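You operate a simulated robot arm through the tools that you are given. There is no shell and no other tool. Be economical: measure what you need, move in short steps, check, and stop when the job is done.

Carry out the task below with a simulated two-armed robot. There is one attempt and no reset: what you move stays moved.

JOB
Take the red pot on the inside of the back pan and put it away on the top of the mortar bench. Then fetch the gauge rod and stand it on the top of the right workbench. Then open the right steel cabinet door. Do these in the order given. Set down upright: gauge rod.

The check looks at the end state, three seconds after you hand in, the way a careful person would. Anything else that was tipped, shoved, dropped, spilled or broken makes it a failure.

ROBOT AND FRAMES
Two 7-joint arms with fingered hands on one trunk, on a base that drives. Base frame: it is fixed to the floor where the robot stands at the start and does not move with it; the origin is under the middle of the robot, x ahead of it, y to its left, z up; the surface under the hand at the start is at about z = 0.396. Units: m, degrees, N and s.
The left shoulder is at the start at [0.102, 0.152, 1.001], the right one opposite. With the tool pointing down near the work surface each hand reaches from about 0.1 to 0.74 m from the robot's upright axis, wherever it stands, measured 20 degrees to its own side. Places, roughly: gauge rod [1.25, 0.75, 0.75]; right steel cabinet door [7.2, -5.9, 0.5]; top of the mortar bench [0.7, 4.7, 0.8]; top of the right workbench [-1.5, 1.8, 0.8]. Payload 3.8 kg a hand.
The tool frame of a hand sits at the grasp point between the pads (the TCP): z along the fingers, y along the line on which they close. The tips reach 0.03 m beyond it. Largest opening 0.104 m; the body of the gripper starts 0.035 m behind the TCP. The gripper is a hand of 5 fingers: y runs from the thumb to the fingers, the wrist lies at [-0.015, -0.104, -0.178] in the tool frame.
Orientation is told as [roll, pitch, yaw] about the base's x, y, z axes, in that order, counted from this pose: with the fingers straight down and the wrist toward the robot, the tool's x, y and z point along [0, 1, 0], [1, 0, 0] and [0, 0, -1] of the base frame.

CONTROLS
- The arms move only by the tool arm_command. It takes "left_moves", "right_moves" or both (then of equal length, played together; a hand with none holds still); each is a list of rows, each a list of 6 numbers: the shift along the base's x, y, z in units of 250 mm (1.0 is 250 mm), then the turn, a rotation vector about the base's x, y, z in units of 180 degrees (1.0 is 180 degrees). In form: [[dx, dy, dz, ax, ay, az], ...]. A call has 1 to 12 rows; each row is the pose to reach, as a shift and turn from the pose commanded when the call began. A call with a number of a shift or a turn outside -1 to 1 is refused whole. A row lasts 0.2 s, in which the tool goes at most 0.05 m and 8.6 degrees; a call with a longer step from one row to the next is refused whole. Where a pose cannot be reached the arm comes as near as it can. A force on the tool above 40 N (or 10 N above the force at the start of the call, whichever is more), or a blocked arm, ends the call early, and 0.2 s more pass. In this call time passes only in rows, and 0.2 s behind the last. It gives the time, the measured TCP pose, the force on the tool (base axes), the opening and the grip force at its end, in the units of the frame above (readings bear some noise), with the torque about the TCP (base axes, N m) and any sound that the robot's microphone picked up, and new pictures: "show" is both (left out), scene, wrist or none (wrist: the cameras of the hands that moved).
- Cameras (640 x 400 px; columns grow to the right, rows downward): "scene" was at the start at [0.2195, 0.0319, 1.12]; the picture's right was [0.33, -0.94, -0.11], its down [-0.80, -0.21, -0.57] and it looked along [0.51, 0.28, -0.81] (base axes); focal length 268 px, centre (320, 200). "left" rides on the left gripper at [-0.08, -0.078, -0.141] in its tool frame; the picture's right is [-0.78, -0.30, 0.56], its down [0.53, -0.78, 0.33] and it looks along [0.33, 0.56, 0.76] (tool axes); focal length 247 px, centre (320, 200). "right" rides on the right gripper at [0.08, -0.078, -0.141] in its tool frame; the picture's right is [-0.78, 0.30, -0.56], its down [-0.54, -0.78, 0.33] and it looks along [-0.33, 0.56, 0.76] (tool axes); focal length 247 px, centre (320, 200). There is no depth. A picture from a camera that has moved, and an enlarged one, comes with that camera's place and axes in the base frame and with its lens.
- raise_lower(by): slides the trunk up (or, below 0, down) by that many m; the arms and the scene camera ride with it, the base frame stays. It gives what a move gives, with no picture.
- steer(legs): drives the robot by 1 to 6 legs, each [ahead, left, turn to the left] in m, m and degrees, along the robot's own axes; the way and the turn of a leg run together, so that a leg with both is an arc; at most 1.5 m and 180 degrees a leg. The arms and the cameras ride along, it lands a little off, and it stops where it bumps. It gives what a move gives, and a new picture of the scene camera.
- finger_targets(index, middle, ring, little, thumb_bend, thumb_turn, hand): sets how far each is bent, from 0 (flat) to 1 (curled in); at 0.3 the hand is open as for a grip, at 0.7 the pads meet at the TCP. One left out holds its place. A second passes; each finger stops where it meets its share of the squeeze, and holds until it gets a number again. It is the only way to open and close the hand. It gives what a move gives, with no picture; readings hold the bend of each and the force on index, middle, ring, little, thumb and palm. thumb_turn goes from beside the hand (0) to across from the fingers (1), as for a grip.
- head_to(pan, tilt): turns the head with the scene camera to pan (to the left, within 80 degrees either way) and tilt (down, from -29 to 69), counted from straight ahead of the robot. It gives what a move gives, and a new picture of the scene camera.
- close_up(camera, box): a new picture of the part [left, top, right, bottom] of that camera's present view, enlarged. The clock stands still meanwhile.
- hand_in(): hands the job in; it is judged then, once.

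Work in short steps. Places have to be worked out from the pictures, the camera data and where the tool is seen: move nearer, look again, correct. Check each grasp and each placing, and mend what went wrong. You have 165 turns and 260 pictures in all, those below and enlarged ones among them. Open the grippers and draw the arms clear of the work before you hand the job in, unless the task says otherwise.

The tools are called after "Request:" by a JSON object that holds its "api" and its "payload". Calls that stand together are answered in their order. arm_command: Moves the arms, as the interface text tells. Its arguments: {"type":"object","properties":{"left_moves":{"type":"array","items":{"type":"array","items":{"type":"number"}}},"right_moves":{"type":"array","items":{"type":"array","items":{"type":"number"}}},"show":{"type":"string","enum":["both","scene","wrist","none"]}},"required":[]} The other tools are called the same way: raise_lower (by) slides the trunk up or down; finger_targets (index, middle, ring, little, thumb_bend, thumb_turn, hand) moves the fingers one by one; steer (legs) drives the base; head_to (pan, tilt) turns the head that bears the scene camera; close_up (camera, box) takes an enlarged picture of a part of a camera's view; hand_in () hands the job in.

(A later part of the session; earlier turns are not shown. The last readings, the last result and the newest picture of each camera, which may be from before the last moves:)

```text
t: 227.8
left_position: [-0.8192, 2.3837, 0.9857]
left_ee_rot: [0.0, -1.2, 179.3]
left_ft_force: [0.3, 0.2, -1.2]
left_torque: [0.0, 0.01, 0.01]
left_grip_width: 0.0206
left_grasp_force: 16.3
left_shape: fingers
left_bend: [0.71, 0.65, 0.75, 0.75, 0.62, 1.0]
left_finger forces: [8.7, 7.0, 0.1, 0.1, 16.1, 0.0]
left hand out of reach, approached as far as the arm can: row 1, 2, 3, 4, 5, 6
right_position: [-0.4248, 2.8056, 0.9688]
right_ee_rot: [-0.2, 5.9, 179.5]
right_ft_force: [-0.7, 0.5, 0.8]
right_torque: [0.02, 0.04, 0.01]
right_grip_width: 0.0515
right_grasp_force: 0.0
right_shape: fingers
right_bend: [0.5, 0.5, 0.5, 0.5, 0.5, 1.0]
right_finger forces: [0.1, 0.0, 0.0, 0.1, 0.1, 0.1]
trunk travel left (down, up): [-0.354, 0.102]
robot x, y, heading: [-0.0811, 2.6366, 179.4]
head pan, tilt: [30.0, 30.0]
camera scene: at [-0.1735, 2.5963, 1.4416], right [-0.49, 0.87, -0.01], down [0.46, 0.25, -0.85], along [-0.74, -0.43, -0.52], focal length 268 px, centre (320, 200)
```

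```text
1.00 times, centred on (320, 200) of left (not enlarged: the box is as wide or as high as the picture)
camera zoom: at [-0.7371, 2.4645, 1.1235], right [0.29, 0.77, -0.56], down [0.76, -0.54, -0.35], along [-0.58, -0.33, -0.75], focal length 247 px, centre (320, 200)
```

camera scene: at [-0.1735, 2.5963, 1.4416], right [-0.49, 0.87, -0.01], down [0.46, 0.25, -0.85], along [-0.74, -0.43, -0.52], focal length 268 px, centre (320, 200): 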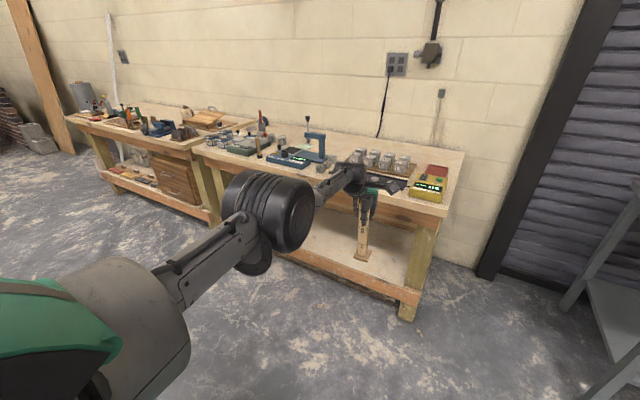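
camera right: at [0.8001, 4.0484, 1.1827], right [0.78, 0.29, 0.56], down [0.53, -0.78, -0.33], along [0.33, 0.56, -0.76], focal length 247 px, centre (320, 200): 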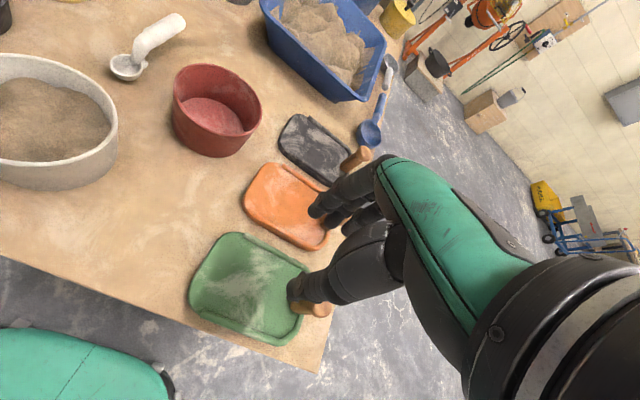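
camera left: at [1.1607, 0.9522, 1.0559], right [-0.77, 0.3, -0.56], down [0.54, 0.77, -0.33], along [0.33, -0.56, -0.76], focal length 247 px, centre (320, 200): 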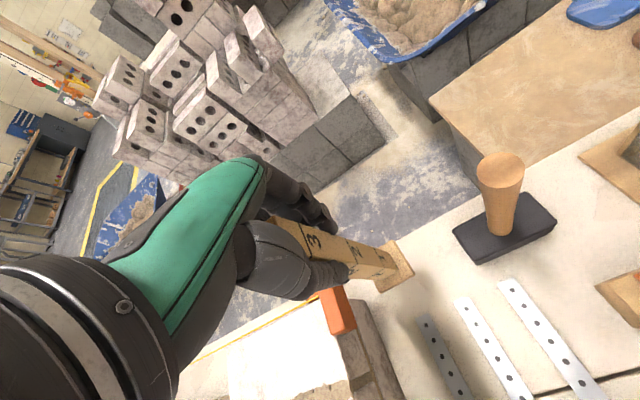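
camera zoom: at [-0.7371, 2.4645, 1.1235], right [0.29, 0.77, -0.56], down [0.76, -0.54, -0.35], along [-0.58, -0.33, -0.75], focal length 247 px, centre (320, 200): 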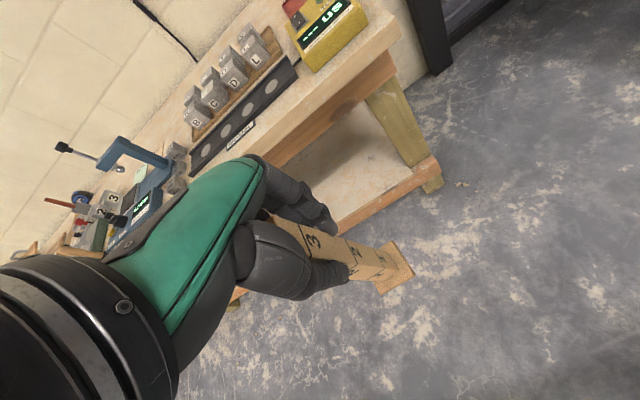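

There's a free strip ~0.15 m wide in front of the black mat (mat front x≈-1.345, bench edge x≈-1.184). I raise the trunk 0.08 and approach spot ≈(-1.26, 2.25).

Request:
{"api": "raise_lower", "payload": {"by": 0.08}}

Request:
{"api": "steer", "payload": {"legs": [[0, 0.134, 0.5], [0.36, 0, 0]]}}

Request:
{"api": "close_up", "payload": {"camera": "left", "box": [0, 0, 640, 400]}}

```text
t: 229.0
left_position: [-0.8196, 2.3846, 1.087]
left_ee_rot: [0.0, -2.9, 179.4]
left_ft_force: [0.4, 0.3, -1.8]
left_torque: [0.01, 0.0, -0.02]
left_grip_width: 0.0208
left_grasp_force: 16.1
left_shape: fingers
left_bend: [0.71, 0.65, 0.75, 0.75, 0.62, 1.0]
left_finger forces: [8.6, 7.0, 0.1, 0.0, 15.9, 0.1]
right_position: [-0.4254, 2.8067, 1.049]
right_ee_rot: [-0.1, 5.9, 179.5]
right_ft_force: [0.1, 1.0, 0.0]
right_torque: [0.0, -0.02, 0.02]
right_grip_width: 0.0516
right_grasp_force: 0.0
right_shape: fingers
right_bend: [0.5, 0.5, 0.5, 0.5, 0.5, 1.0]
right_finger forces: [0.0, 0.1, 0.0, 0.1, 0.0, 0.0]
trunk travel left (down, up): [-0.434, 0.022]
robot x, y, heading: [-0.0826, 2.6384, 179.5]
head pan, tilt: [30.0, 30.0]
```

```text
t: 232.2
left_position: [-1.1735, 2.2603, 1.0888]
left_ee_rot: [0.0, -2.9, 179.1]
left_ft_force: [1.0, -0.3, -1.4]
left_torque: [0.01, -0.01, 0.01]
left_grip_width: 0.0205
left_grasp_force: 16.0
left_shape: fingers
left_bend: [0.71, 0.65, 0.75, 0.75, 0.62, 1.0]
left_finger forces: [8.6, 6.8, 0.2, 0.0, 16.1, 0.1]
right_position: [-0.7776, 2.6795, 1.0505]
right_ee_rot: [-0.1, 5.8, 179.1]
right_ft_force: [-0.4, 0.3, -0.5]
right_torque: [0.0, 0.01, 0.02]
right_grip_width: 0.0515
right_grasp_force: 0.0
right_shape: fingers
right_bend: [0.5, 0.5, 0.5, 0.5, 0.5, 1.0]
right_finger forces: [0.1, 0.0, 0.0, 0.1, 0.1, 0.1]
trunk travel left (down, up): [-0.434, 0.022]
robot x, y, heading: [-0.4381, 2.5111, 179.4]
head pan, tilt: [30.0, 30.0]
camera scene: at [-0.5136, 2.4686, 1.5258], right [-0.49, 0.87, 0.0], down [0.44, 0.24, -0.87], along [-0.76, -0.42, -0.5], focal length 268 px, centre (320, 200)
```

scene: 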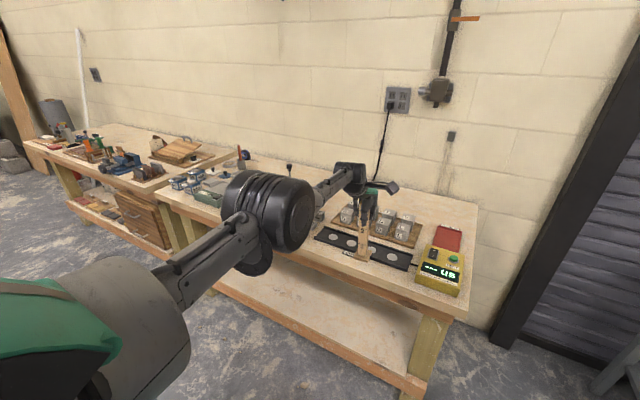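

```text
1.00 times, centred on (320, 200) of left (not enlarged: the box is as wide or as high as the picture)
camera zoom: at [-1.0869, 2.3398, 1.2245], right [0.28, 0.77, -0.57], down [0.75, -0.55, -0.37], along [-0.6, -0.33, -0.73], focal length 247 px, centre (320, 200)
```

zoom: 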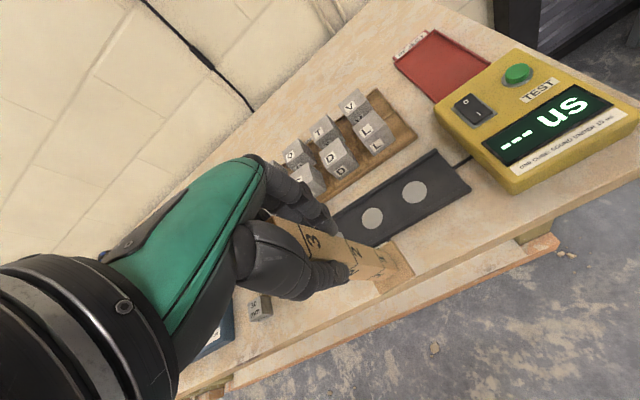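

Strip between mat (x≈-1.273) and edge (x≈-1.178): the foot, now at about (-1.184, 2.262), needs ~4.5 cm more. I creep ahead and then check.

Request:
{"api": "steer", "payload": {"legs": [[0.043, 0, 0]]}}

Request:
{"api": "raise_lower", "payload": {"by": -0.05}}

Request:
{"api": "close_up", "payload": {"camera": "left", "box": [240, 120, 560, 360]}}

Request:
{"api": "close_up", "payload": {"camera": "scene", "box": [280, 150, 480, 310]}}

```text
t: 233.1
left_position: [-1.2087, 2.2616, 1.0929]
left_ee_rot: [0.0, -3.2, 179.3]
left_ft_force: [1.3, 0.5, -1.5]
left_torque: [-0.01, -0.01, -0.01]
left_grip_width: 0.0208
left_grasp_force: 15.8
left_shape: fingers
left_bend: [0.71, 0.65, 0.75, 0.75, 0.62, 1.0]
left_finger forces: [8.7, 6.8, 0.2, 0.0, 16.1, 0.0]
right_position: [-0.8138, 2.68, 1.0516]
right_ee_rot: [-0.1, 5.5, 179.2]
right_ft_force: [0.3, -0.2, 1.3]
right_torque: [0.01, 0.03, -0.03]
right_grip_width: 0.0514
right_grasp_force: 0.1
right_shape: fingers
right_bend: [0.5, 0.5, 0.5, 0.5, 0.5, 1.0]
right_finger forces: [0.0, 0.1, 0.1, 0.1, 0.0, 0.1]
trunk travel left (down, up): [-0.434, 0.022]
robot x, y, heading: [-0.4834, 2.5078, 178.8]
head pan, tilt: [30.0, 30.0]
camera scene: at [-0.5478, 2.4688, 1.5263], right [-0.49, 0.87, 0.0], down [0.43, 0.24, -0.87], along [-0.76, -0.42, -0.5], focal length 268 px, centre (320, 200)
```

scene: 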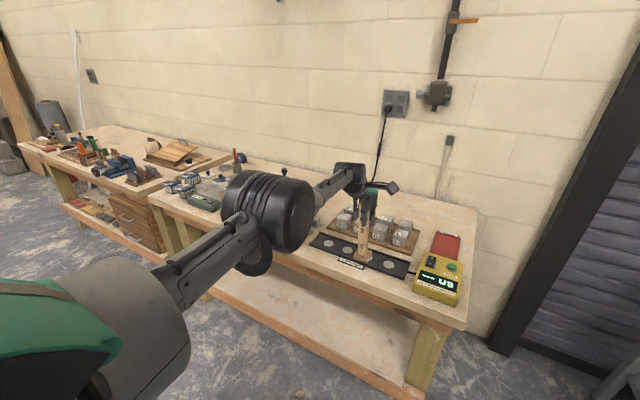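

```text
t: 234.0
left_position: [-1.2168, 2.2611, 1.0398]
left_ee_rot: [0.1, -3.1, 179.1]
left_ft_force: [3.9, 1.7, 27.0]
left_torque: [0.04, 0.16, -0.04]
left_grip_width: 0.0201
left_grasp_force: 25.9
left_shape: fingers
left_bend: [0.73, 0.65, 0.75, 0.75, 0.63, 1.0]
left_finger forces: [11.6, 10.6, 0.1, 0.0, 29.0, 0.0]
right_position: [-0.8168, 2.6808, 1.0016]
right_ee_rot: [0.1, 5.6, 179.2]
right_ft_force: [-0.2, -0.3, 0.2]
right_torque: [-0.01, 0.03, -0.01]
right_grip_width: 0.0518
right_grasp_force: 0.0
right_shape: fingers
right_bend: [0.5, 0.5, 0.5, 0.5, 0.5, 1.0]
right_finger forces: [0.0, 0.0, 0.1, 0.0, 0.1, 0.0]
trunk travel left (down, up): [-0.384, 0.072]
robot x, y, heading: [-0.4787, 2.5102, 179.0]
head pan, tilt: [30.0, 30.0]
```

```text
1.67 times, centred on (400, 240) of left
camera zoom: at [-1.1301, 2.3413, 1.1754], right [0.28, 0.77, -0.57], down [0.75, -0.55, -0.37], along [-0.6, -0.33, -0.73], focal length 412 px, centre (187, 133)
```

zoom: 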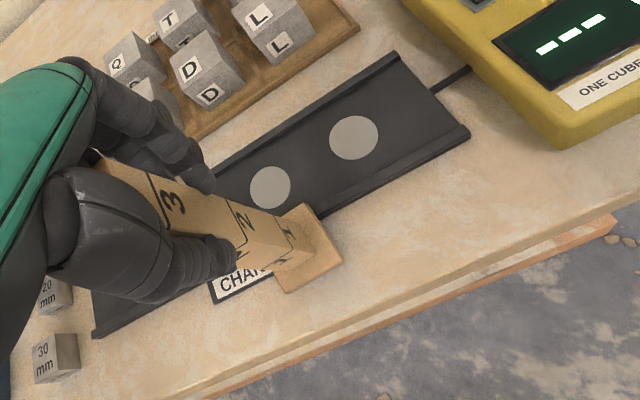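

```text
2.50 times, centred on (380, 230) of scene
camera zoom: at [-0.5582, 2.471, 1.4742], right [-0.49, 0.87, -0.01], down [0.45, 0.24, -0.86], along [-0.75, -0.42, -0.51], focal length 671 px, centre (170, 125)
```

zoom: 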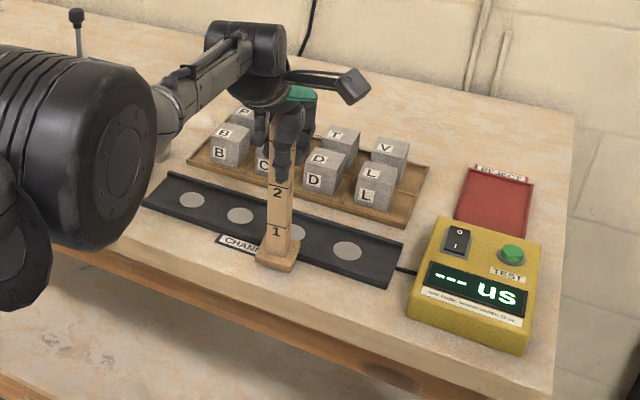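

The foot met the surface (27 N) right next to the mat, so bench top is at about z≈0.857. I raise 3 cm and examine the strip width more exactly.

Request:
{"api": "raise_lower", "payload": {"by": 0.03}}

Request:
{"api": "close_up", "payload": {"camera": "left", "box": [340, 160, 560, 310]}}

Request:
{"api": "close_up", "payload": {"camera": "scene", "box": [310, 210, 450, 310]}}

```text
t: 234.7
left_position: [-1.2157, 2.2618, 1.0621]
left_ee_rot: [0.1, -2.1, 179.1]
left_ft_force: [0.6, 0.3, -2.4]
left_torque: [0.0, 0.01, -0.04]
left_grip_width: 0.0204
left_grasp_force: 16.4
left_shape: fingers
left_bend: [0.73, 0.65, 0.75, 0.75, 0.63, 1.0]
left_finger forces: [8.2, 7.6, 0.2, 0.0, 17.0, 0.1]
right_position: [-0.8197, 2.6808, 1.0304]
right_ee_rot: [-0.1, 5.9, 179.3]
right_ft_force: [0.9, 0.0, -0.8]
right_torque: [-0.02, 0.05, 0.01]
right_grip_width: 0.0517
right_grasp_force: 0.1
right_shape: fingers
right_bend: [0.5, 0.5, 0.5, 0.5, 0.5, 1.0]
right_finger forces: [0.1, 0.1, 0.0, 0.0, 0.0, 0.0]
trunk travel left (down, up): [-0.414, 0.042]
robot x, y, heading: [-0.4811, 2.5106, 179.1]
head pan, tilt: [30.0, 30.0]
```

```text
2.67 times, centred on (450, 235) of left
camera zoom: at [-1.1309, 2.3403, 1.1983], right [0.29, 0.77, -0.57], down [0.76, -0.55, -0.36], along [-0.59, -0.32, -0.74], focal length 659 px, centre (-27, 107)
```

zoom: 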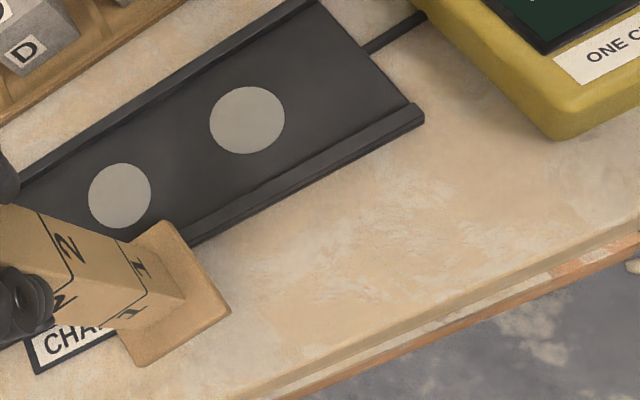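

```text
4.00 times, centred on (380, 260) of scene
camera zoom: at [-0.5582, 2.4693, 1.5057], right [-0.49, 0.87, 0.0], down [0.44, 0.24, -0.86], along [-0.75, -0.42, -0.5], focal length 1074 px, centre (80, -40)
```

zoom: 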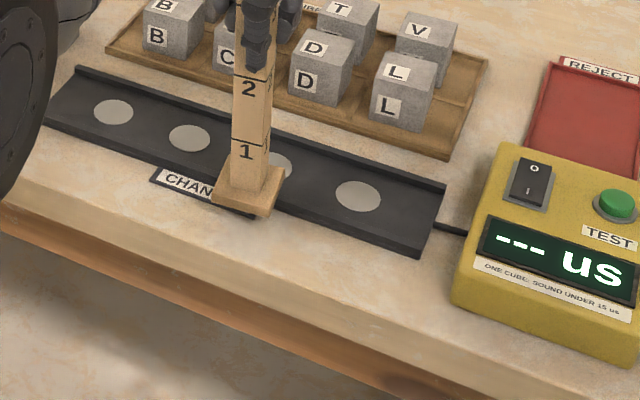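

The strip right of the "CHAN…" label is ~7 cm wide (foot ~5 cm), centred at about (-1.208, 2.353). I try to shift the rod there with the arm.

Request:
{"api": "arm_command", "payload": {"left_moves": [[0.01, 0.12, 0, 0, 0, 0], [0.03, 0.24, 0, 0, 0, 0], [0.03, 0.35, 0, 0, 0, 0]], "show": "none"}}

Request:
{"api": "close_up", "payload": {"camera": "left", "box": [340, 160, 560, 310]}}

Request:
{"api": "close_up", "payload": {"camera": "scene", "box": [310, 190, 480, 310]}}

```text
t: 235.5
left_position: [-1.2159, 2.3486, 1.0607]
left_ee_rot: [0.0, -2.2, 179.1]
left_ft_force: [0.0, -0.4, -1.6]
left_torque: [0.01, 0.0, 0.01]
left_grip_width: 0.0205
left_grasp_force: 15.7
left_shape: fingers
left_bend: [0.73, 0.65, 0.75, 0.75, 0.63, 1.0]
left_finger forces: [8.5, 7.5, 0.4, 0.1, 15.8, 0.1]
left hand out of reach, approached as far as the arm can: row 2, 3
right_position: [-0.8211, 2.6802, 1.0294]
right_ee_rot: [0.0, 5.9, 179.3]
right_ft_force: [1.2, 0.5, -0.3]
right_torque: [-0.01, 0.0, 0.01]
right_grip_width: 0.0518
right_grasp_force: 0.0
right_shape: fingers
right_bend: [0.5, 0.5, 0.5, 0.5, 0.5, 1.0]
right_finger forces: [0.0, 0.0, 0.0, 0.0, 0.0, 0.0]
trunk travel left (down, up): [-0.414, 0.042]
robot x, y, heading: [-0.4807, 2.5147, 179.3]
head pan, tilt: [30.0, 30.0]
```

```text
2.67 times, centred on (450, 235) of left
camera zoom: at [-1.1313, 2.4283, 1.1978], right [0.29, 0.77, -0.57], down [0.76, -0.55, -0.36], along [-0.59, -0.33, -0.74], focal length 659 px, centre (-27, 107)
```

zoom: 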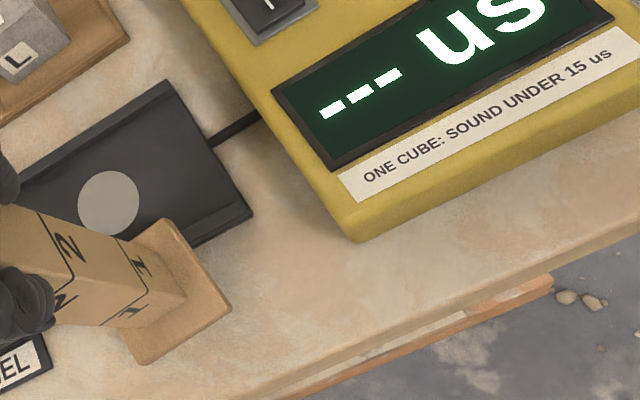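

```text
3.33 times, centred on (395, 250) of scene
camera zoom: at [-0.5602, 2.4698, 1.5053], right [-0.49, 0.87, 0.0], down [0.44, 0.24, -0.86], along [-0.75, -0.42, -0.5], focal length 895 px, centre (70, 33)
```

zoom: 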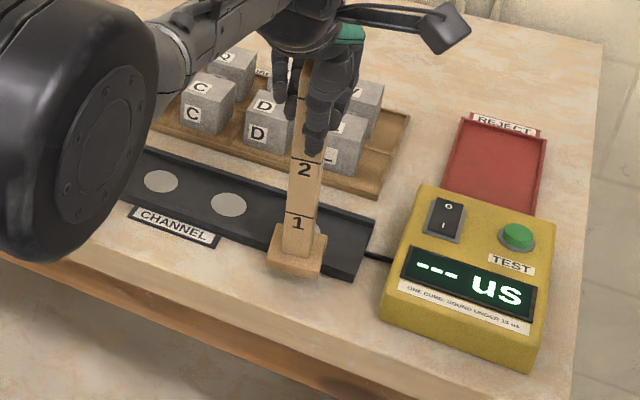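

The lateral move worked; I back the base 1 cm and lower 1.5 cm to look again.

Request:
{"api": "steer", "payload": {"legs": [[-0.012, 0, 0]]}}

Request:
{"api": "raise_lower", "payload": {"by": -0.014}}

Request:
{"api": "close_up", "payload": {"camera": "left", "box": [340, 160, 560, 310]}}

Request:
{"api": "close_up", "payload": {"camera": "scene", "box": [310, 190, 480, 310]}}

```text
t: 236.3
left_position: [-1.2068, 2.3477, 1.0579]
left_ee_rot: [0.0, -1.9, 179.0]
left_ft_force: [0.5, 0.5, -2.7]
left_torque: [0.01, -0.05, -0.01]
left_grip_width: 0.0204
left_grasp_force: 15.9
left_shape: fingers
left_bend: [0.73, 0.65, 0.75, 0.75, 0.63, 1.0]
left_finger forces: [8.5, 7.5, 0.4, 0.0, 15.9, 0.0]
right_position: [-0.8123, 2.6806, 1.0287]
right_ee_rot: [-0.1, 6.0, 179.2]
right_ft_force: [-0.6, 0.1, -0.6]
right_torque: [-0.03, -0.02, 0.02]
right_grip_width: 0.0516
right_grasp_force: 0.0
right_shape: fingers
right_bend: [0.5, 0.5, 0.5, 0.5, 0.5, 1.0]
right_finger forces: [0.0, 0.1, 0.0, 0.0, 0.0, 0.0]
trunk travel left (down, up): [-0.414, 0.042]
robot x, y, heading: [-0.4654, 2.511, 179.1]
head pan, tilt: [30.0, 30.0]
camera scene: at [-0.5529, 2.4689, 1.5049], right [-0.49, 0.87, 0.0], down [0.44, 0.24, -0.86], along [-0.75, -0.42, -0.51], focal length 268 px, centre (320, 200)
```

scene: 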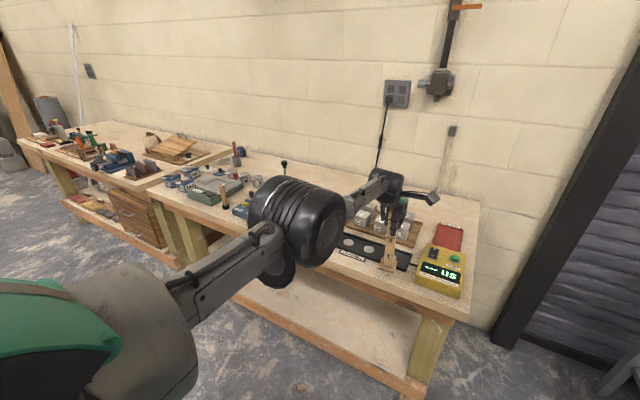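

```text
t: 236.9
left_position: [-1.2069, 2.3482, 1.0458]
left_ee_rot: [0.0, -2.0, 179.1]
left_ft_force: [0.1, -0.2, -0.9]
left_torque: [0.01, -0.04, 0.01]
left_grip_width: 0.0205
left_grasp_force: 15.9
left_shape: fingers
left_bend: [0.73, 0.65, 0.75, 0.75, 0.63, 1.0]
left_finger forces: [8.6, 7.5, 0.4, 0.1, 15.8, 0.0]
right_position: [-0.8111, 2.6795, 1.0162]
right_ee_rot: [-0.1, 6.0, 179.3]
right_ft_force: [0.6, -0.1, -0.1]
right_torque: [0.06, 0.0, 0.0]
right_grip_width: 0.0517
right_grasp_force: 0.1
right_shape: fingers
right_bend: [0.5, 0.5, 0.5, 0.5, 0.5, 1.0]
right_finger forces: [0.0, 0.1, 0.0, 0.1, 0.0, 0.0]
trunk travel left (down, up): [-0.4, 0.056]
robot x, y, heading: [-0.4706, 2.5158, 179.2]
head pan, tilt: [30.0, 30.0]
```

```text
2.67 times, centred on (450, 235) of left
camera zoom: at [-1.1223, 2.4273, 1.1826], right [0.29, 0.77, -0.57], down [0.76, -0.55, -0.36], along [-0.59, -0.33, -0.74], focal length 659 px, centre (-27, 107)
```

zoom: 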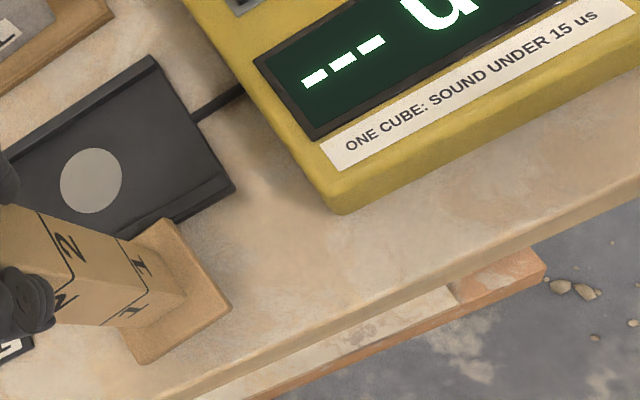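

```text
3.33 times, centred on (395, 250) of scene
camera zoom: at [-0.5523, 2.469, 1.4903], right [-0.49, 0.87, -0.01], down [0.45, 0.24, -0.86], along [-0.75, -0.42, -0.51], focal length 895 px, centre (70, 33)
```

zoom: 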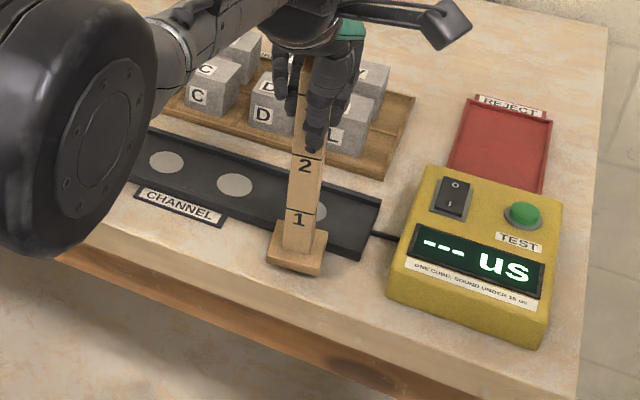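

The foot now looks clear of the mat and inside the edge. I lower gradually.

Request:
{"api": "raise_lower", "payload": {"by": -0.008}}

Request:
{"api": "raise_lower", "payload": {"by": -0.005}}

Request:
{"api": "close_up", "payload": {"camera": "left", "box": [340, 160, 560, 310]}}

Request:
{"api": "close_up", "payload": {"camera": "scene", "box": [350, 210, 450, 300]}}

```text
t: 237.5
left_position: [-1.2064, 2.3479, 1.0385]
left_ee_rot: [0.0, -1.9, 179.1]
left_ft_force: [0.4, -0.9, -1.2]
left_torque: [-0.01, -0.03, 0.01]
left_grip_width: 0.0204
left_grasp_force: 16.1
left_shape: fingers
left_bend: [0.73, 0.65, 0.75, 0.75, 0.63, 1.0]
left_finger forces: [8.5, 7.5, 0.5, 0.0, 15.9, 0.0]
right_position: [-0.8108, 2.6786, 1.0073]
right_ee_rot: [-0.2, 6.0, 179.3]
right_ft_force: [-0.4, -0.6, -0.6]
right_torque: [-0.02, -0.02, -0.01]
right_grip_width: 0.0518
right_grasp_force: 0.0
right_shape: fingers
right_bend: [0.5, 0.5, 0.5, 0.5, 0.5, 1.0]
right_finger forces: [0.0, 0.1, 0.0, 0.0, 0.0, 0.0]
trunk travel left (down, up): [-0.392, 0.064]
robot x, y, heading: [-0.4701, 2.5127, 179.0]
head pan, tilt: [30.0, 30.0]
```

```text
t: 238.0
left_position: [-1.2063, 2.3478, 1.033]
left_ee_rot: [0.0, -2.0, 179.1]
left_ft_force: [-0.4, 0.6, -1.9]
left_torque: [0.01, -0.02, -0.01]
left_grip_width: 0.0203
left_grasp_force: 17.0
left_shape: fingers
left_bend: [0.73, 0.66, 0.75, 0.75, 0.63, 1.0]
left_finger forces: [8.6, 7.5, 0.4, 0.1, 15.9, 0.1]
right_position: [-0.8098, 2.68, 1.0025]
right_ee_rot: [-0.1, 5.9, 179.2]
right_ft_force: [0.2, 0.3, 0.5]
right_torque: [-0.01, 0.02, 0.02]
right_grip_width: 0.0516
right_grasp_force: 0.1
right_shape: fingers
right_bend: [0.5, 0.5, 0.5, 0.5, 0.5, 1.0]
right_finger forces: [0.0, 0.0, 0.0, 0.0, 0.0, 0.0]
trunk travel left (down, up): [-0.387, 0.069]
robot x, y, heading: [-0.4664, 2.5104, 179.3]
head pan, tilt: [30.0, 30.0]
```

```text
2.67 times, centred on (450, 235) of left
camera zoom: at [-1.1223, 2.4274, 1.1704], right [0.29, 0.77, -0.57], down [0.76, -0.55, -0.36], along [-0.59, -0.33, -0.74], focal length 659 px, centre (-27, 107)
```

zoom: 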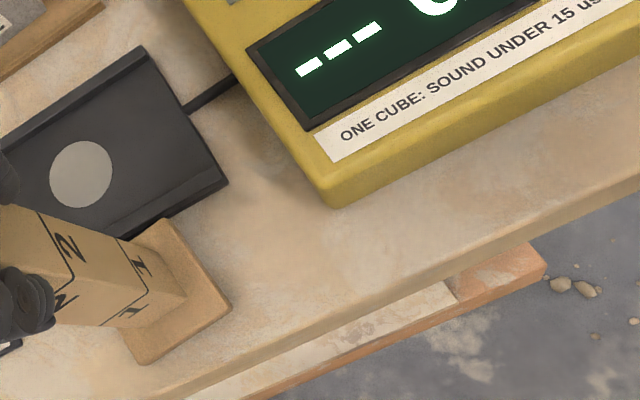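

```text
4.44 times, centred on (400, 255) of scene
camera zoom: at [-0.5527, 2.469, 1.4768], right [-0.49, 0.87, -0.01], down [0.45, 0.24, -0.86], along [-0.75, -0.42, -0.51], focal length 1193 px, centre (-36, -44)
```

zoom: 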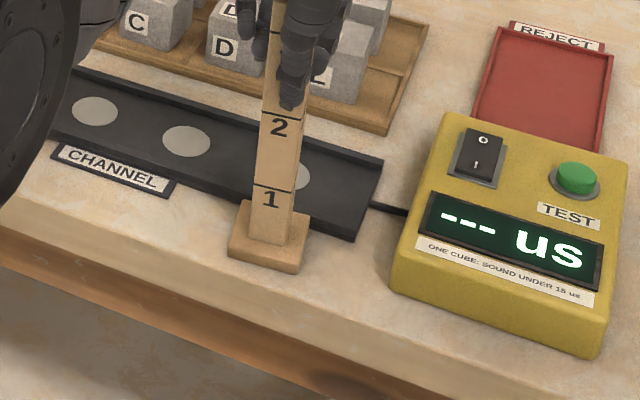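

Request:
{"api": "raise_lower", "payload": {"by": -0.005}}

Request:
{"api": "raise_lower", "payload": {"by": -0.005}}

Request:
{"api": "close_up", "payload": {"camera": "scene", "box": [350, 190, 450, 290]}}

```text
t: 238.6
left_position: [-1.2064, 2.3501, 1.0312]
left_ee_rot: [0.1, -2.3, 179.1]
left_ft_force: [-1.2, 1.6, 9.9]
left_torque: [-0.03, -0.07, -0.02]
left_grip_width: 0.0203
left_grasp_force: 17.5
left_shape: fingers
left_bend: [0.73, 0.66, 0.75, 0.75, 0.63, 1.0]
left_finger forces: [9.5, 8.5, 0.3, 0.0, 16.8, 0.0]
right_position: [-0.8079, 2.6799, 0.9991]
right_ee_rot: [0.0, 5.8, 179.2]
right_ft_force: [0.3, -0.2, 0.1]
right_torque: [0.01, 0.03, 0.01]
right_grip_width: 0.0516
right_grasp_force: 0.1
right_shape: fingers
right_bend: [0.5, 0.5, 0.5, 0.5, 0.5, 1.0]
right_finger forces: [0.0, 0.0, 0.0, 0.0, 0.1, 0.0]
trunk travel left (down, up): [-0.382, 0.074]
robot x, y, heading: [-0.4684, 2.5103, 179.3]
head pan, tilt: [30.0, 30.0]
```

```text
t: 239.1
left_position: [-1.2064, 2.3506, 1.0301]
left_ee_rot: [0.0, -2.5, 179.1]
left_ft_force: [-2.8, 4.9, 23.9]
left_torque: [0.0, 0.05, 0.0]
left_grip_width: 0.0199
left_grasp_force: 21.6
left_shape: fingers
left_bend: [0.73, 0.65, 0.75, 0.75, 0.63, 1.0]
left_finger forces: [12.4, 11.3, 0.0, 0.0, 19.4, 0.1]
right_position: [-0.807, 2.6811, 0.9935]
right_ee_rot: [0.1, 5.7, 179.2]
right_ft_force: [-0.2, -0.4, 0.6]
right_torque: [0.03, 0.01, -0.01]
right_grip_width: 0.0515
right_grasp_force: 0.1
right_shape: fingers
right_bend: [0.5, 0.5, 0.5, 0.5, 0.5, 1.0]
right_finger forces: [0.1, 0.0, 0.0, 0.1, 0.0, 0.1]
trunk travel left (down, up): [-0.377, 0.079]
robot x, y, heading: [-0.4702, 2.5091, 179.3]
head pan, tilt: [30.0, 30.0]
```

```text
4.00 times, centred on (400, 240) of scene
camera zoom: at [-0.5497, 2.4714, 1.4668], right [-0.49, 0.87, -0.01], down [0.45, 0.24, -0.86], along [-0.75, -0.42, -0.51], focal length 1074 px, centre (0, 40)
```

zoom: 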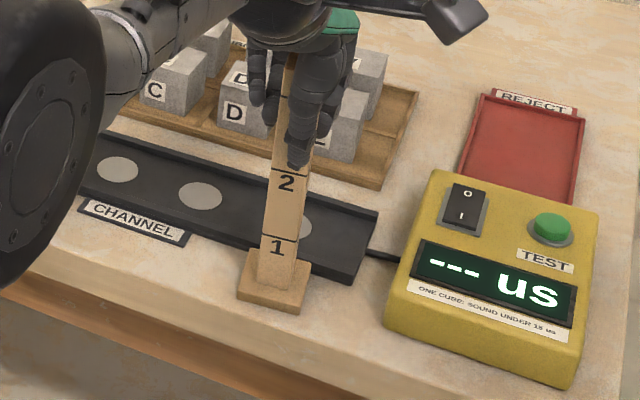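

Contact with the bench at 24 N. I ease by 5 mm and release.

Request:
{"api": "raise_lower", "payload": {"by": 0.006}}

Request:
{"api": "finger_targets", "payload": {"hand": "left", "index": 0.5, "middle": 0.5, "ring": 0.5, "little": 0.5, "thumb_bend": 0.5}}

Request:
{"api": "close_up", "payload": {"camera": "scene", "box": [350, 190, 450, 290]}}

Request:
{"api": "close_up", "payload": {"camera": "left", "box": [220, 130, 540, 350]}}

```text
t: 239.6
left_position: [-1.2054, 2.3486, 1.0318]
left_ee_rot: [0.0, -2.0, 179.1]
left_ft_force: [-3.3, 3.7, 13.6]
left_torque: [0.09, 0.37, -0.07]
left_grip_width: 0.0205
left_grasp_force: 20.7
left_shape: fingers
left_bend: [0.73, 0.65, 0.75, 0.75, 0.63, 1.0]
left_finger forces: [12.2, 10.9, 0.1, 0.0, 17.6, 0.1]
right_position: [-0.8075, 2.6815, 0.9994]
right_ee_rot: [0.0, 5.7, 179.3]
right_ft_force: [-0.7, -0.9, 0.6]
right_torque: [-0.01, -0.04, -0.01]
right_grip_width: 0.0516
right_grasp_force: 0.0
right_shape: fingers
right_bend: [0.5, 0.5, 0.5, 0.5, 0.5, 1.0]
right_finger forces: [0.0, 0.0, 0.0, 0.1, 0.0, 0.0]
trunk travel left (down, up): [-0.383, 0.073]
robot x, y, heading: [-0.4692, 2.5126, 179.2]
head pan, tilt: [30.0, 30.0]
```

```text
t: 240.6
left_position: [-1.2066, 2.3481, 1.0296]
left_ee_rot: [0.0, -1.8, 179.1]
left_ft_force: [0.6, 0.2, -0.3]
left_torque: [0.0, 0.0, 0.0]
left_grip_width: 0.0516
left_grasp_force: 0.1
left_shape: fingers
left_bend: [0.5, 0.5, 0.5, 0.5, 0.5, 1.0]
left_finger forces: [0.1, 0.1, 0.0, 0.1, 0.1, 0.0]
right_position: [-0.8103, 2.6782, 0.9992]
right_ee_rot: [-0.1, 5.9, 179.4]
right_ft_force: [0.7, 0.3, -0.5]
right_torque: [0.02, 0.0, -0.01]
right_grip_width: 0.0518
right_grasp_force: 0.0
right_shape: fingers
right_bend: [0.5, 0.5, 0.5, 0.5, 0.5, 1.0]
right_finger forces: [0.0, 0.1, 0.0, 0.0, 0.1, 0.0]
trunk travel left (down, up): [-0.383, 0.073]
robot x, y, heading: [-0.4668, 2.5086, 179.3]
head pan, tilt: [30.0, 30.0]
```

```text
4.00 times, centred on (400, 240) of scene
camera zoom: at [-0.5528, 2.4687, 1.4727], right [-0.49, 0.87, -0.01], down [0.45, 0.24, -0.86], along [-0.75, -0.42, -0.51], focal length 1074 px, centre (0, 40)
```

zoom: 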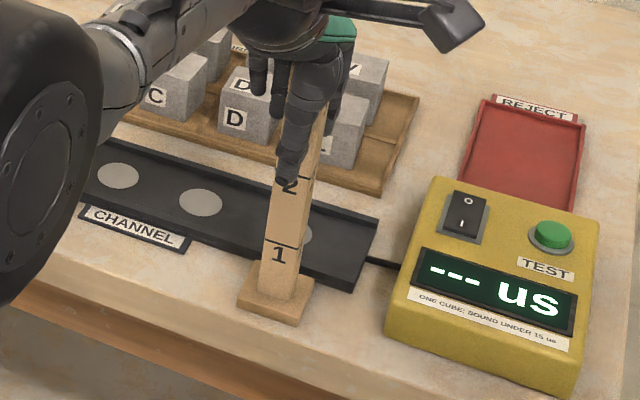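

```text
1.82 times, centred on (380, 240) of left
camera zoom: at [-1.123, 2.4272, 1.1664], right [0.29, 0.77, -0.57], down [0.76, -0.55, -0.36], along [-0.59, -0.33, -0.74], focal length 449 px, centre (211, 127)
```

zoom: 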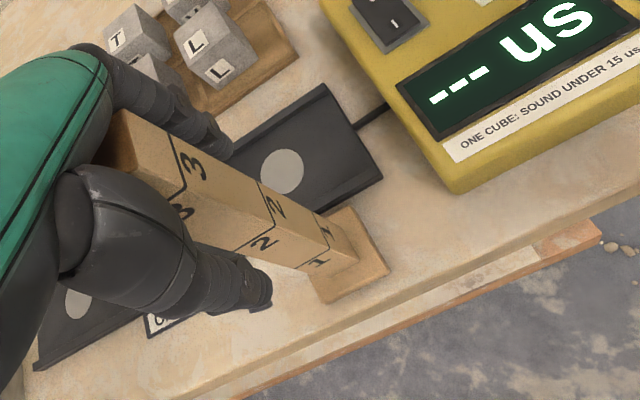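

The rod stands by itself. I open a bit more and raise the hand straight up with the trunk, then the arm.

Request:
{"api": "finger_targets", "payload": {"hand": "left", "index": 0.4, "middle": 0.4, "ring": 0.4, "little": 0.4, "thumb_bend": 0.4}}

Request:
{"api": "raise_lower", "payload": {"by": 0.04}}

Request:
{"api": "close_up", "payload": {"camera": "left", "box": [160, 100, 540, 360]}}

Request:
{"api": "close_up", "payload": {"camera": "scene", "box": [330, 180, 450, 300]}}

```text
t: 241.6
left_position: [-1.2072, 2.3486, 1.0292]
left_ee_rot: [0.0, -1.9, 179.1]
left_ft_force: [-0.4, -0.5, 0.4]
left_torque: [-0.01, 0.0, -0.01]
left_grip_width: 0.0774
left_grasp_force: 0.1
left_shape: fingers
left_bend: [0.4, 0.4, 0.4, 0.4, 0.4, 0.99]
left_finger forces: [0.0, 0.0, 0.1, 0.0, 0.0, 0.0]
right_position: [-0.8084, 2.68, 1.0]
right_ee_rot: [-0.1, 5.9, 179.4]
right_ft_force: [-0.7, 0.1, -0.2]
right_torque: [-0.04, -0.01, -0.02]
right_grip_width: 0.0516
right_grasp_force: 0.1
right_shape: fingers
right_bend: [0.5, 0.5, 0.5, 0.5, 0.5, 1.0]
right_finger forces: [0.0, 0.1, 0.0, 0.0, 0.0, 0.1]
trunk travel left (down, up): [-0.383, 0.073]
robot x, y, heading: [-0.4663, 2.5123, 179.2]
head pan, tilt: [30.0, 30.0]
```

```text
t: 242.5
left_position: [-1.2055, 2.3483, 1.0744]
left_ee_rot: [0.0, -1.9, 179.1]
left_ft_force: [0.0, -0.2, -0.3]
left_torque: [0.01, 0.0, 0.02]
left_grip_width: 0.0773
left_grasp_force: 0.0
left_shape: fingers
left_bend: [0.4, 0.4, 0.4, 0.4, 0.4, 0.99]
left_finger forces: [0.1, 0.1, 0.0, 0.1, 0.0, 0.0]
right_position: [-0.8095, 2.6806, 1.0405]
right_ee_rot: [-0.1, 5.8, 179.3]
right_ft_force: [-0.3, -0.3, -0.8]
right_torque: [-0.02, 0.01, -0.02]
right_grip_width: 0.0513
right_grasp_force: 0.1
right_shape: fingers
right_bend: [0.5, 0.5, 0.5, 0.5, 0.5, 1.0]
right_finger forces: [0.0, 0.0, 0.0, 0.0, 0.0, 0.1]
trunk travel left (down, up): [-0.423, 0.033]
robot x, y, heading: [-0.4715, 2.5132, 179.3]
head pan, tilt: [30.0, 30.0]
```

```text
1.54 times, centred on (350, 230) of left
camera zoom: at [-1.1208, 2.4274, 1.2102], right [0.29, 0.77, -0.57], down [0.76, -0.55, -0.36], along [-0.59, -0.33, -0.74], focal length 380 px, centre (274, 154)
```

zoom: 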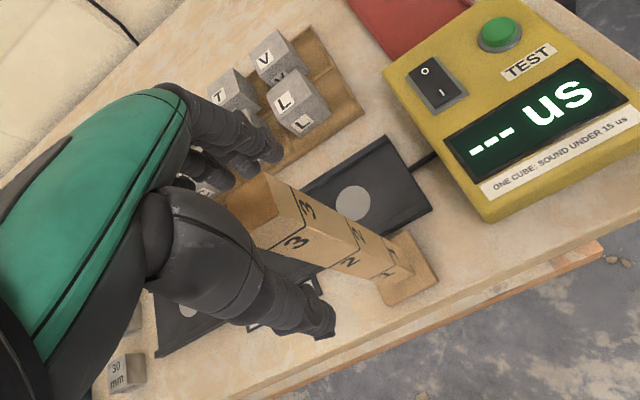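

```text
3.33 times, centred on (390, 240) of scene
camera zoom: at [-0.5472, 2.469, 1.5149], right [-0.49, 0.87, 0.0], down [0.44, 0.24, -0.86], along [-0.75, -0.42, -0.5], focal length 895 px, centre (87, 67)
```

zoom: 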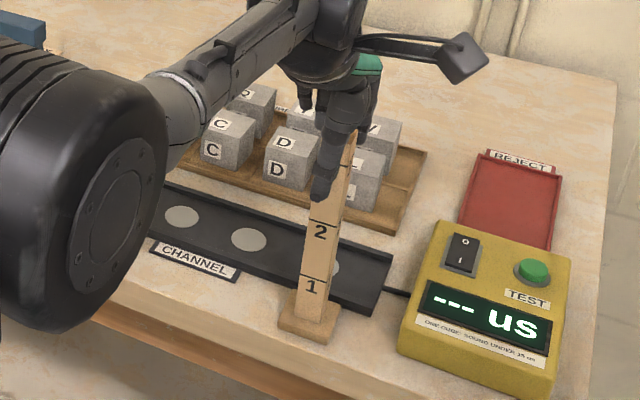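

Hand is sliding up freely. I continue up with trunk and arm.

Request:
{"api": "raise_lower", "payload": {"by": 0.03}}

Request:
{"api": "arm_command", "payload": {"left_moves": [[0, 0, 0.05, 0, 0, 0], [0, 0, 0.1, 0, 0, 0], [0, 0, 0.15, 0, 0, 0]], "show": "wrist"}}

Request:
{"api": "close_up", "payload": {"camera": "scene", "box": [330, 160, 470, 300]}}

```text
t: 243.2
left_position: [-1.2039, 2.3481, 1.1043]
left_ee_rot: [-0.1, -2.1, 179.1]
left_ft_force: [-1.0, 0.6, 0.0]
left_torque: [0.02, 0.01, 0.02]
left_grip_width: 0.0773
left_grasp_force: 0.1
left_shape: fingers
left_bend: [0.4, 0.4, 0.4, 0.4, 0.4, 0.99]
left_finger forces: [0.0, 0.0, 0.0, 0.0, 0.1, 0.0]
right_position: [-0.8092, 2.6797, 1.0687]
right_ee_rot: [-0.1, 6.0, 179.3]
right_ft_force: [1.0, 0.9, 0.5]
right_torque: [0.0, 0.0, -0.01]
right_grip_width: 0.0516
right_grasp_force: 0.1
right_shape: fingers
right_bend: [0.5, 0.5, 0.5, 0.5, 0.5, 1.0]
right_finger forces: [0.0, 0.1, 0.0, 0.0, 0.0, 0.1]
trunk travel left (down, up): [-0.453, 0.003]
robot x, y, heading: [-0.4674, 2.5091, 179.2]
head pan, tilt: [30.0, 30.0]
```

```text
t: 244.0
left_position: [-1.2045, 2.3478, 1.1398]
left_ee_rot: [0.0, -2.2, 179.0]
left_ft_force: [0.4, -0.5, 0.2]
left_torque: [0.01, 0.0, 0.02]
left_grip_width: 0.0774
left_grasp_force: 0.1
left_shape: fingers
left_bend: [0.4, 0.4, 0.4, 0.4, 0.4, 0.99]
left_finger forces: [0.0, 0.0, 0.0, 0.0, 0.0, 0.0]
right_position: [-0.8106, 2.6799, 1.0689]
right_ee_rot: [-0.1, 5.8, 179.3]
right_ft_force: [0.1, -0.4, 0.0]
right_torque: [-0.03, 0.01, -0.01]
right_grip_width: 0.0517
right_grasp_force: 0.1
right_shape: fingers
right_bend: [0.5, 0.5, 0.5, 0.5, 0.5, 1.0]
right_finger forces: [0.0, 0.1, 0.1, 0.0, 0.1, 0.0]
trunk travel left (down, up): [-0.453, 0.003]
robot x, y, heading: [-0.4684, 2.5093, 179.3]
head pan, tilt: [30.0, 30.0]
camera left: at [-1.1204, 2.4271, 1.2769], right [0.29, 0.77, -0.57], down [0.76, -0.55, -0.36], along [-0.59, -0.33, -0.74], focal length 247 px, centre (320, 200)
```

left: 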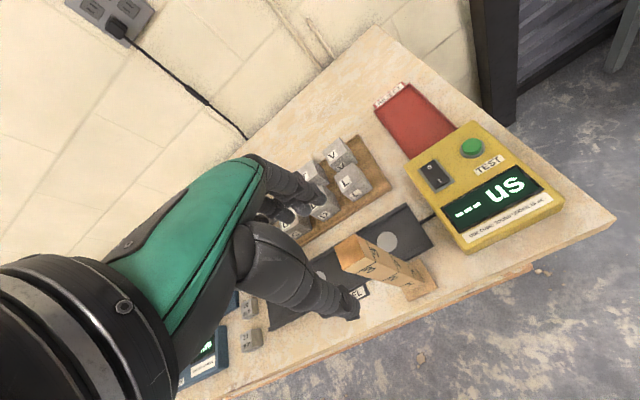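

```text
2.86 times, centred on (400, 230) of scene
camera zoom: at [-0.5457, 2.4689, 1.5441], right [-0.49, 0.87, 0.0], down [0.44, 0.24, -0.87], along [-0.76, -0.42, -0.5], focal length 767 px, centre (91, 114)
```

zoom: 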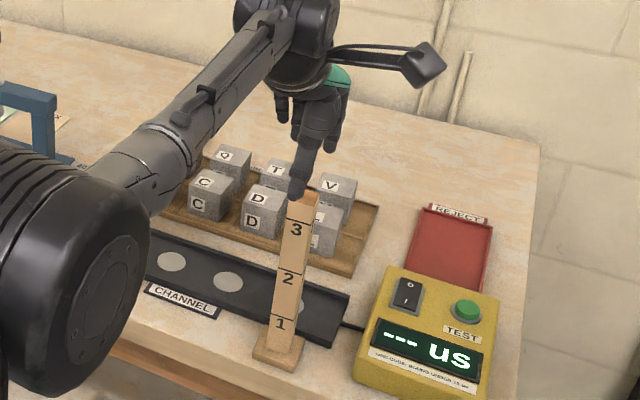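

The fingers are above the rod's top. I raise a little more, then back off.

Request:
{"api": "arm_command", "payload": {"left_moves": [[0, 0, 0.08, 0, 0, 0], [0, 0, 0.16, 0, 0, 0], [0, 0, 0.2, 0, 0, 0]], "show": "none"}}

Request:
{"api": "close_up", "payload": {"camera": "left", "box": [240, 180, 480, 340]}}

```text
t: 244.8
left_position: [-1.2053, 2.3469, 1.1887]
left_ee_rot: [0.0, -2.1, 179.1]
left_ft_force: [-0.3, -0.2, 0.2]
left_torque: [0.01, 0.0, 0.0]
left_grip_width: 0.0772
left_grasp_force: 0.1
left_shape: fingers
left_bend: [0.4, 0.4, 0.4, 0.4, 0.4, 0.99]
left_finger forces: [0.0, 0.0, 0.0, 0.0, 0.0, 0.1]
right_position: [-0.8091, 2.6802, 1.069]
right_ee_rot: [-0.1, 5.9, 179.3]
right_ft_force: [0.6, -0.2, 0.0]
right_torque: [-0.01, 0.01, 0.01]
right_grip_width: 0.0515
right_grasp_force: 0.0
right_shape: fingers
right_bend: [0.5, 0.5, 0.5, 0.5, 0.5, 1.0]
right_finger forces: [0.1, 0.0, 0.1, 0.2, 0.0, 0.0]
trunk travel left (down, up): [-0.453, 0.003]
robot x, y, heading: [-0.4678, 2.5106, 178.9]
head pan, tilt: [30.0, 30.0]
```

```text
2.50 times, centred on (360, 260) of left
camera zoom: at [-1.1206, 2.4276, 1.3268], right [0.29, 0.77, -0.57], down [0.76, -0.55, -0.36], along [-0.59, -0.33, -0.74], focal length 617 px, centre (220, 50)
```

zoom: 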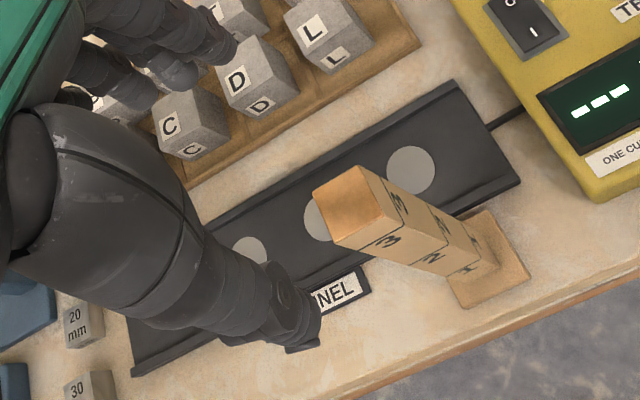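

The foot is fully on the top. I back the base off and look at the rod once more.

Request:
{"api": "steer", "payload": {"legs": [[-0.6, 0, 0]]}}

Request:
{"api": "close_up", "payload": {"camera": "scene", "box": [270, 120, 470, 270]}}

```text
t: 248.2
left_position: [-0.6045, 2.3305, 1.1895]
left_ee_rot: [0.0, -2.2, -179.7]
left_ft_force: [-0.1, -0.7, 0.1]
left_torque: [0.01, -0.03, 0.0]
left_grip_width: 0.0775
left_grasp_force: 0.1
left_shape: fingers
left_bend: [0.4, 0.4, 0.4, 0.4, 0.4, 0.99]
left_finger forces: [0.1, 0.0, 0.0, 0.0, 0.0, 0.0]
right_position: [-0.2158, 2.6704, 1.0683]
right_ee_rot: [-0.1, 6.0, -179.7]
right_ft_force: [-0.3, -0.5, -0.5]
right_torque: [0.02, 0.0, -0.01]
right_grip_width: 0.0515
right_grasp_force: 0.1
right_shape: fingers
right_bend: [0.5, 0.5, 0.5, 0.5, 0.5, 1.0]
right_finger forces: [0.1, 0.1, 0.0, 0.0, 0.1, 0.0]
trunk travel left (down, up): [-0.453, 0.003]
robot x, y, heading: [0.1272, 2.5077, -179.7]
head pan, tilt: [30.0, 30.0]
camera scene: at [0.0524, 2.4652, 1.544], right [-0.51, 0.86, 0.0], down [0.43, 0.25, -0.87], along [-0.75, -0.44, -0.5], focal length 268 px, centre (320, 200)
```

scene: 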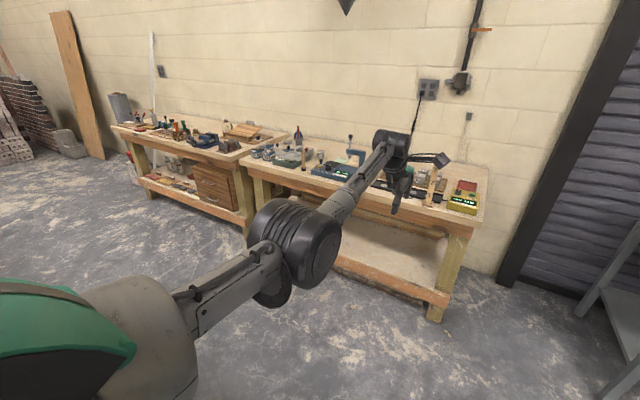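

```text
2.67 times, centred on (370, 195) of scene
camera zoom: at [0.0524, 2.4652, 1.544], right [-0.51, 0.86, 0.0], down [0.43, 0.25, -0.87], along [-0.75, -0.44, -0.5], focal length 716 px, centre (187, 213)
```

zoom: 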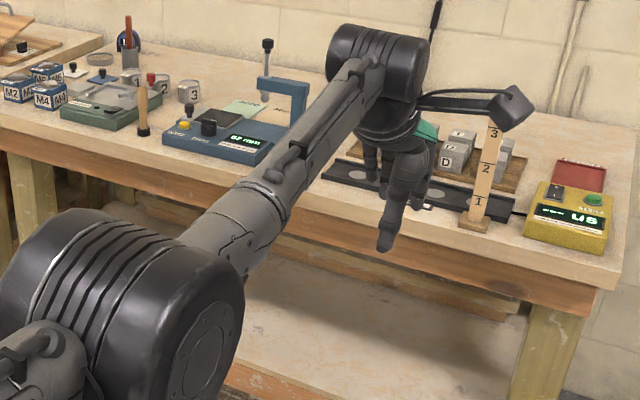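

The rod stands upright on the right workbench. Next the cabinet. First I try to fold the left arm to a compact pose.

Request:
{"api": "arm_command", "payload": {"left_moves": [[0.05, -0.1, -0.12, 0, 0, 0], [0.15, -0.1, -0.24, 0, 0, 0], [0.25, -0.1, -0.36, 0, 0, 0], [0.4, -0.1, -0.4, 0, 0, 0], [0.55, -0.1, -0.4, 0, 0, 0], [0.7, -0.1, -0.4, 0, 0, 0], [0.85, -0.1, -0.4, 0, 0, 0]], "show": "none"}}

```text
t: 249.8
left_position: [-0.3909, 2.308, 1.0903]
left_ee_rot: [-0.2, -2.3, -179.7]
left_ft_force: [-0.6, -0.3, 0.3]
left_torque: [0.04, 0.05, -0.04]
left_grip_width: 0.0778
left_grasp_force: 0.1
left_shape: fingers
left_bend: [0.4, 0.4, 0.4, 0.4, 0.4, 0.99]
left_finger forces: [0.0, 0.0, 0.0, 0.0, 0.1, 0.0]
right_position: [-0.213, 2.6713, 1.0697]
right_ee_rot: [-0.1, 5.8, -179.6]
right_ft_force: [-0.1, 0.7, 0.4]
right_torque: [-0.01, 0.0, 0.0]
right_grip_width: 0.0518
right_grasp_force: 0.1
right_shape: fingers
right_bend: [0.5, 0.5, 0.5, 0.5, 0.5, 1.0]
right_finger forces: [0.0, 0.0, 0.0, 0.0, 0.0, 0.0]
trunk travel left (down, up): [-0.453, 0.003]
robot x, y, heading: [0.129, 2.507, -179.5]
head pan, tilt: [30.0, 30.0]
```

Folded. I drive back through the corridor and turn east along the strip.

Request:
{"api": "steer", "payload": {"legs": [[0, 0, 89.5], [0, -0.78, 0], [1.5, 0, 0], [1.5, 0, 0], [0.42, 0, 0], [0, 0, 90]]}}

Request:
{"api": "head_to", "payload": {"pan": -20, "tilt": 12}}

```text
t: 270.6
left_position: [-0.9085, -0.7843, 1.0889]
left_ee_rot: [0.1, -2.2, -107.4]
left_ft_force: [-0.3, 0.5, -0.5]
left_torque: [0.0, 0.02, 0.0]
left_grip_width: 0.0775
left_grasp_force: 0.0
left_shape: fingers
left_bend: [0.4, 0.4, 0.4, 0.4, 0.4, 0.99]
left_finger forces: [0.0, 0.0, 0.2, 0.0, 0.0, 0.0]
right_position: [-1.1995, -0.5025, 1.0687]
right_ee_rot: [-0.1, 5.9, -107.3]
right_ft_force: [-0.4, 0.4, 0.0]
right_torque: [0.03, -0.02, 0.01]
right_grip_width: 0.0515
right_grasp_force: 0.0
right_shape: fingers
right_bend: [0.5, 0.5, 0.5, 0.5, 0.5, 1.0]
right_finger forces: [0.0, 0.0, 0.1, 0.0, 0.0, 0.0]
trunk travel left (down, up): [-0.453, 0.003]
robot x, y, heading: [-0.941, -0.2259, -107.2]
head pan, tilt: [30.0, 30.0]
stopped in leg 4: the robot was blocked; the commanded pose is now the measured one
camera scene: at [-0.9193, -0.3111, 1.5441], right [-0.98, -0.22, 0.0], down [-0.11, 0.49, -0.87], along [0.19, -0.84, -0.5], focal length 268 px, centre (320, 200)
```

scene: 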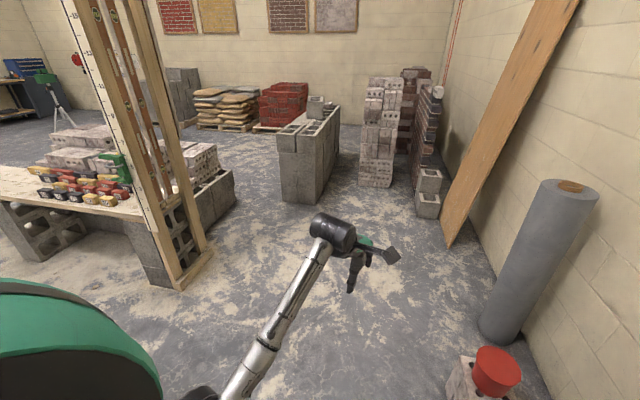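

```text
t: 271.8
left_position: [-0.9077, -0.7838, 1.0888]
left_ee_rot: [0.0, -2.2, -107.4]
left_ft_force: [-0.8, 0.4, 0.3]
left_torque: [-0.02, -0.01, -0.01]
left_grip_width: 0.0778
left_grasp_force: 0.1
left_shape: fingers
left_bend: [0.4, 0.4, 0.4, 0.4, 0.4, 0.99]
left_finger forces: [0.1, 0.0, 0.1, 0.0, 0.1, 0.0]
right_position: [-1.2003, -0.5024, 1.0681]
right_ee_rot: [-0.1, 5.8, -107.3]
right_ft_force: [1.0, -0.3, 0.1]
right_torque: [-0.02, -0.04, -0.01]
right_grip_width: 0.0515
right_grasp_force: 0.1
right_shape: fingers
right_bend: [0.5, 0.5, 0.5, 0.5, 0.5, 1.0]
right_finger forces: [0.1, 0.0, 0.0, 0.0, 0.1, 0.0]
trunk travel left (down, up): [-0.453, 0.003]
robot x, y, heading: [-0.9397, -0.226, -107.3]
head pan, tilt: [-20.0, 12.0]
camera scene: at [-0.9957, -0.2965, 1.5732], right [-0.8, 0.61, 0.0], down [0.13, 0.17, -0.98], along [-0.59, -0.78, -0.21], focal length 268 px, centre (320, 200)
```

scene: 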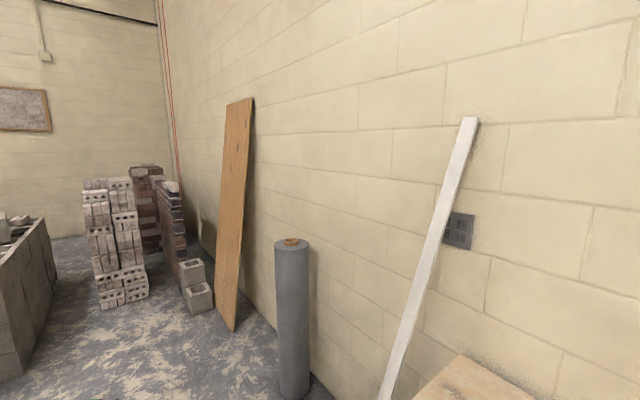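

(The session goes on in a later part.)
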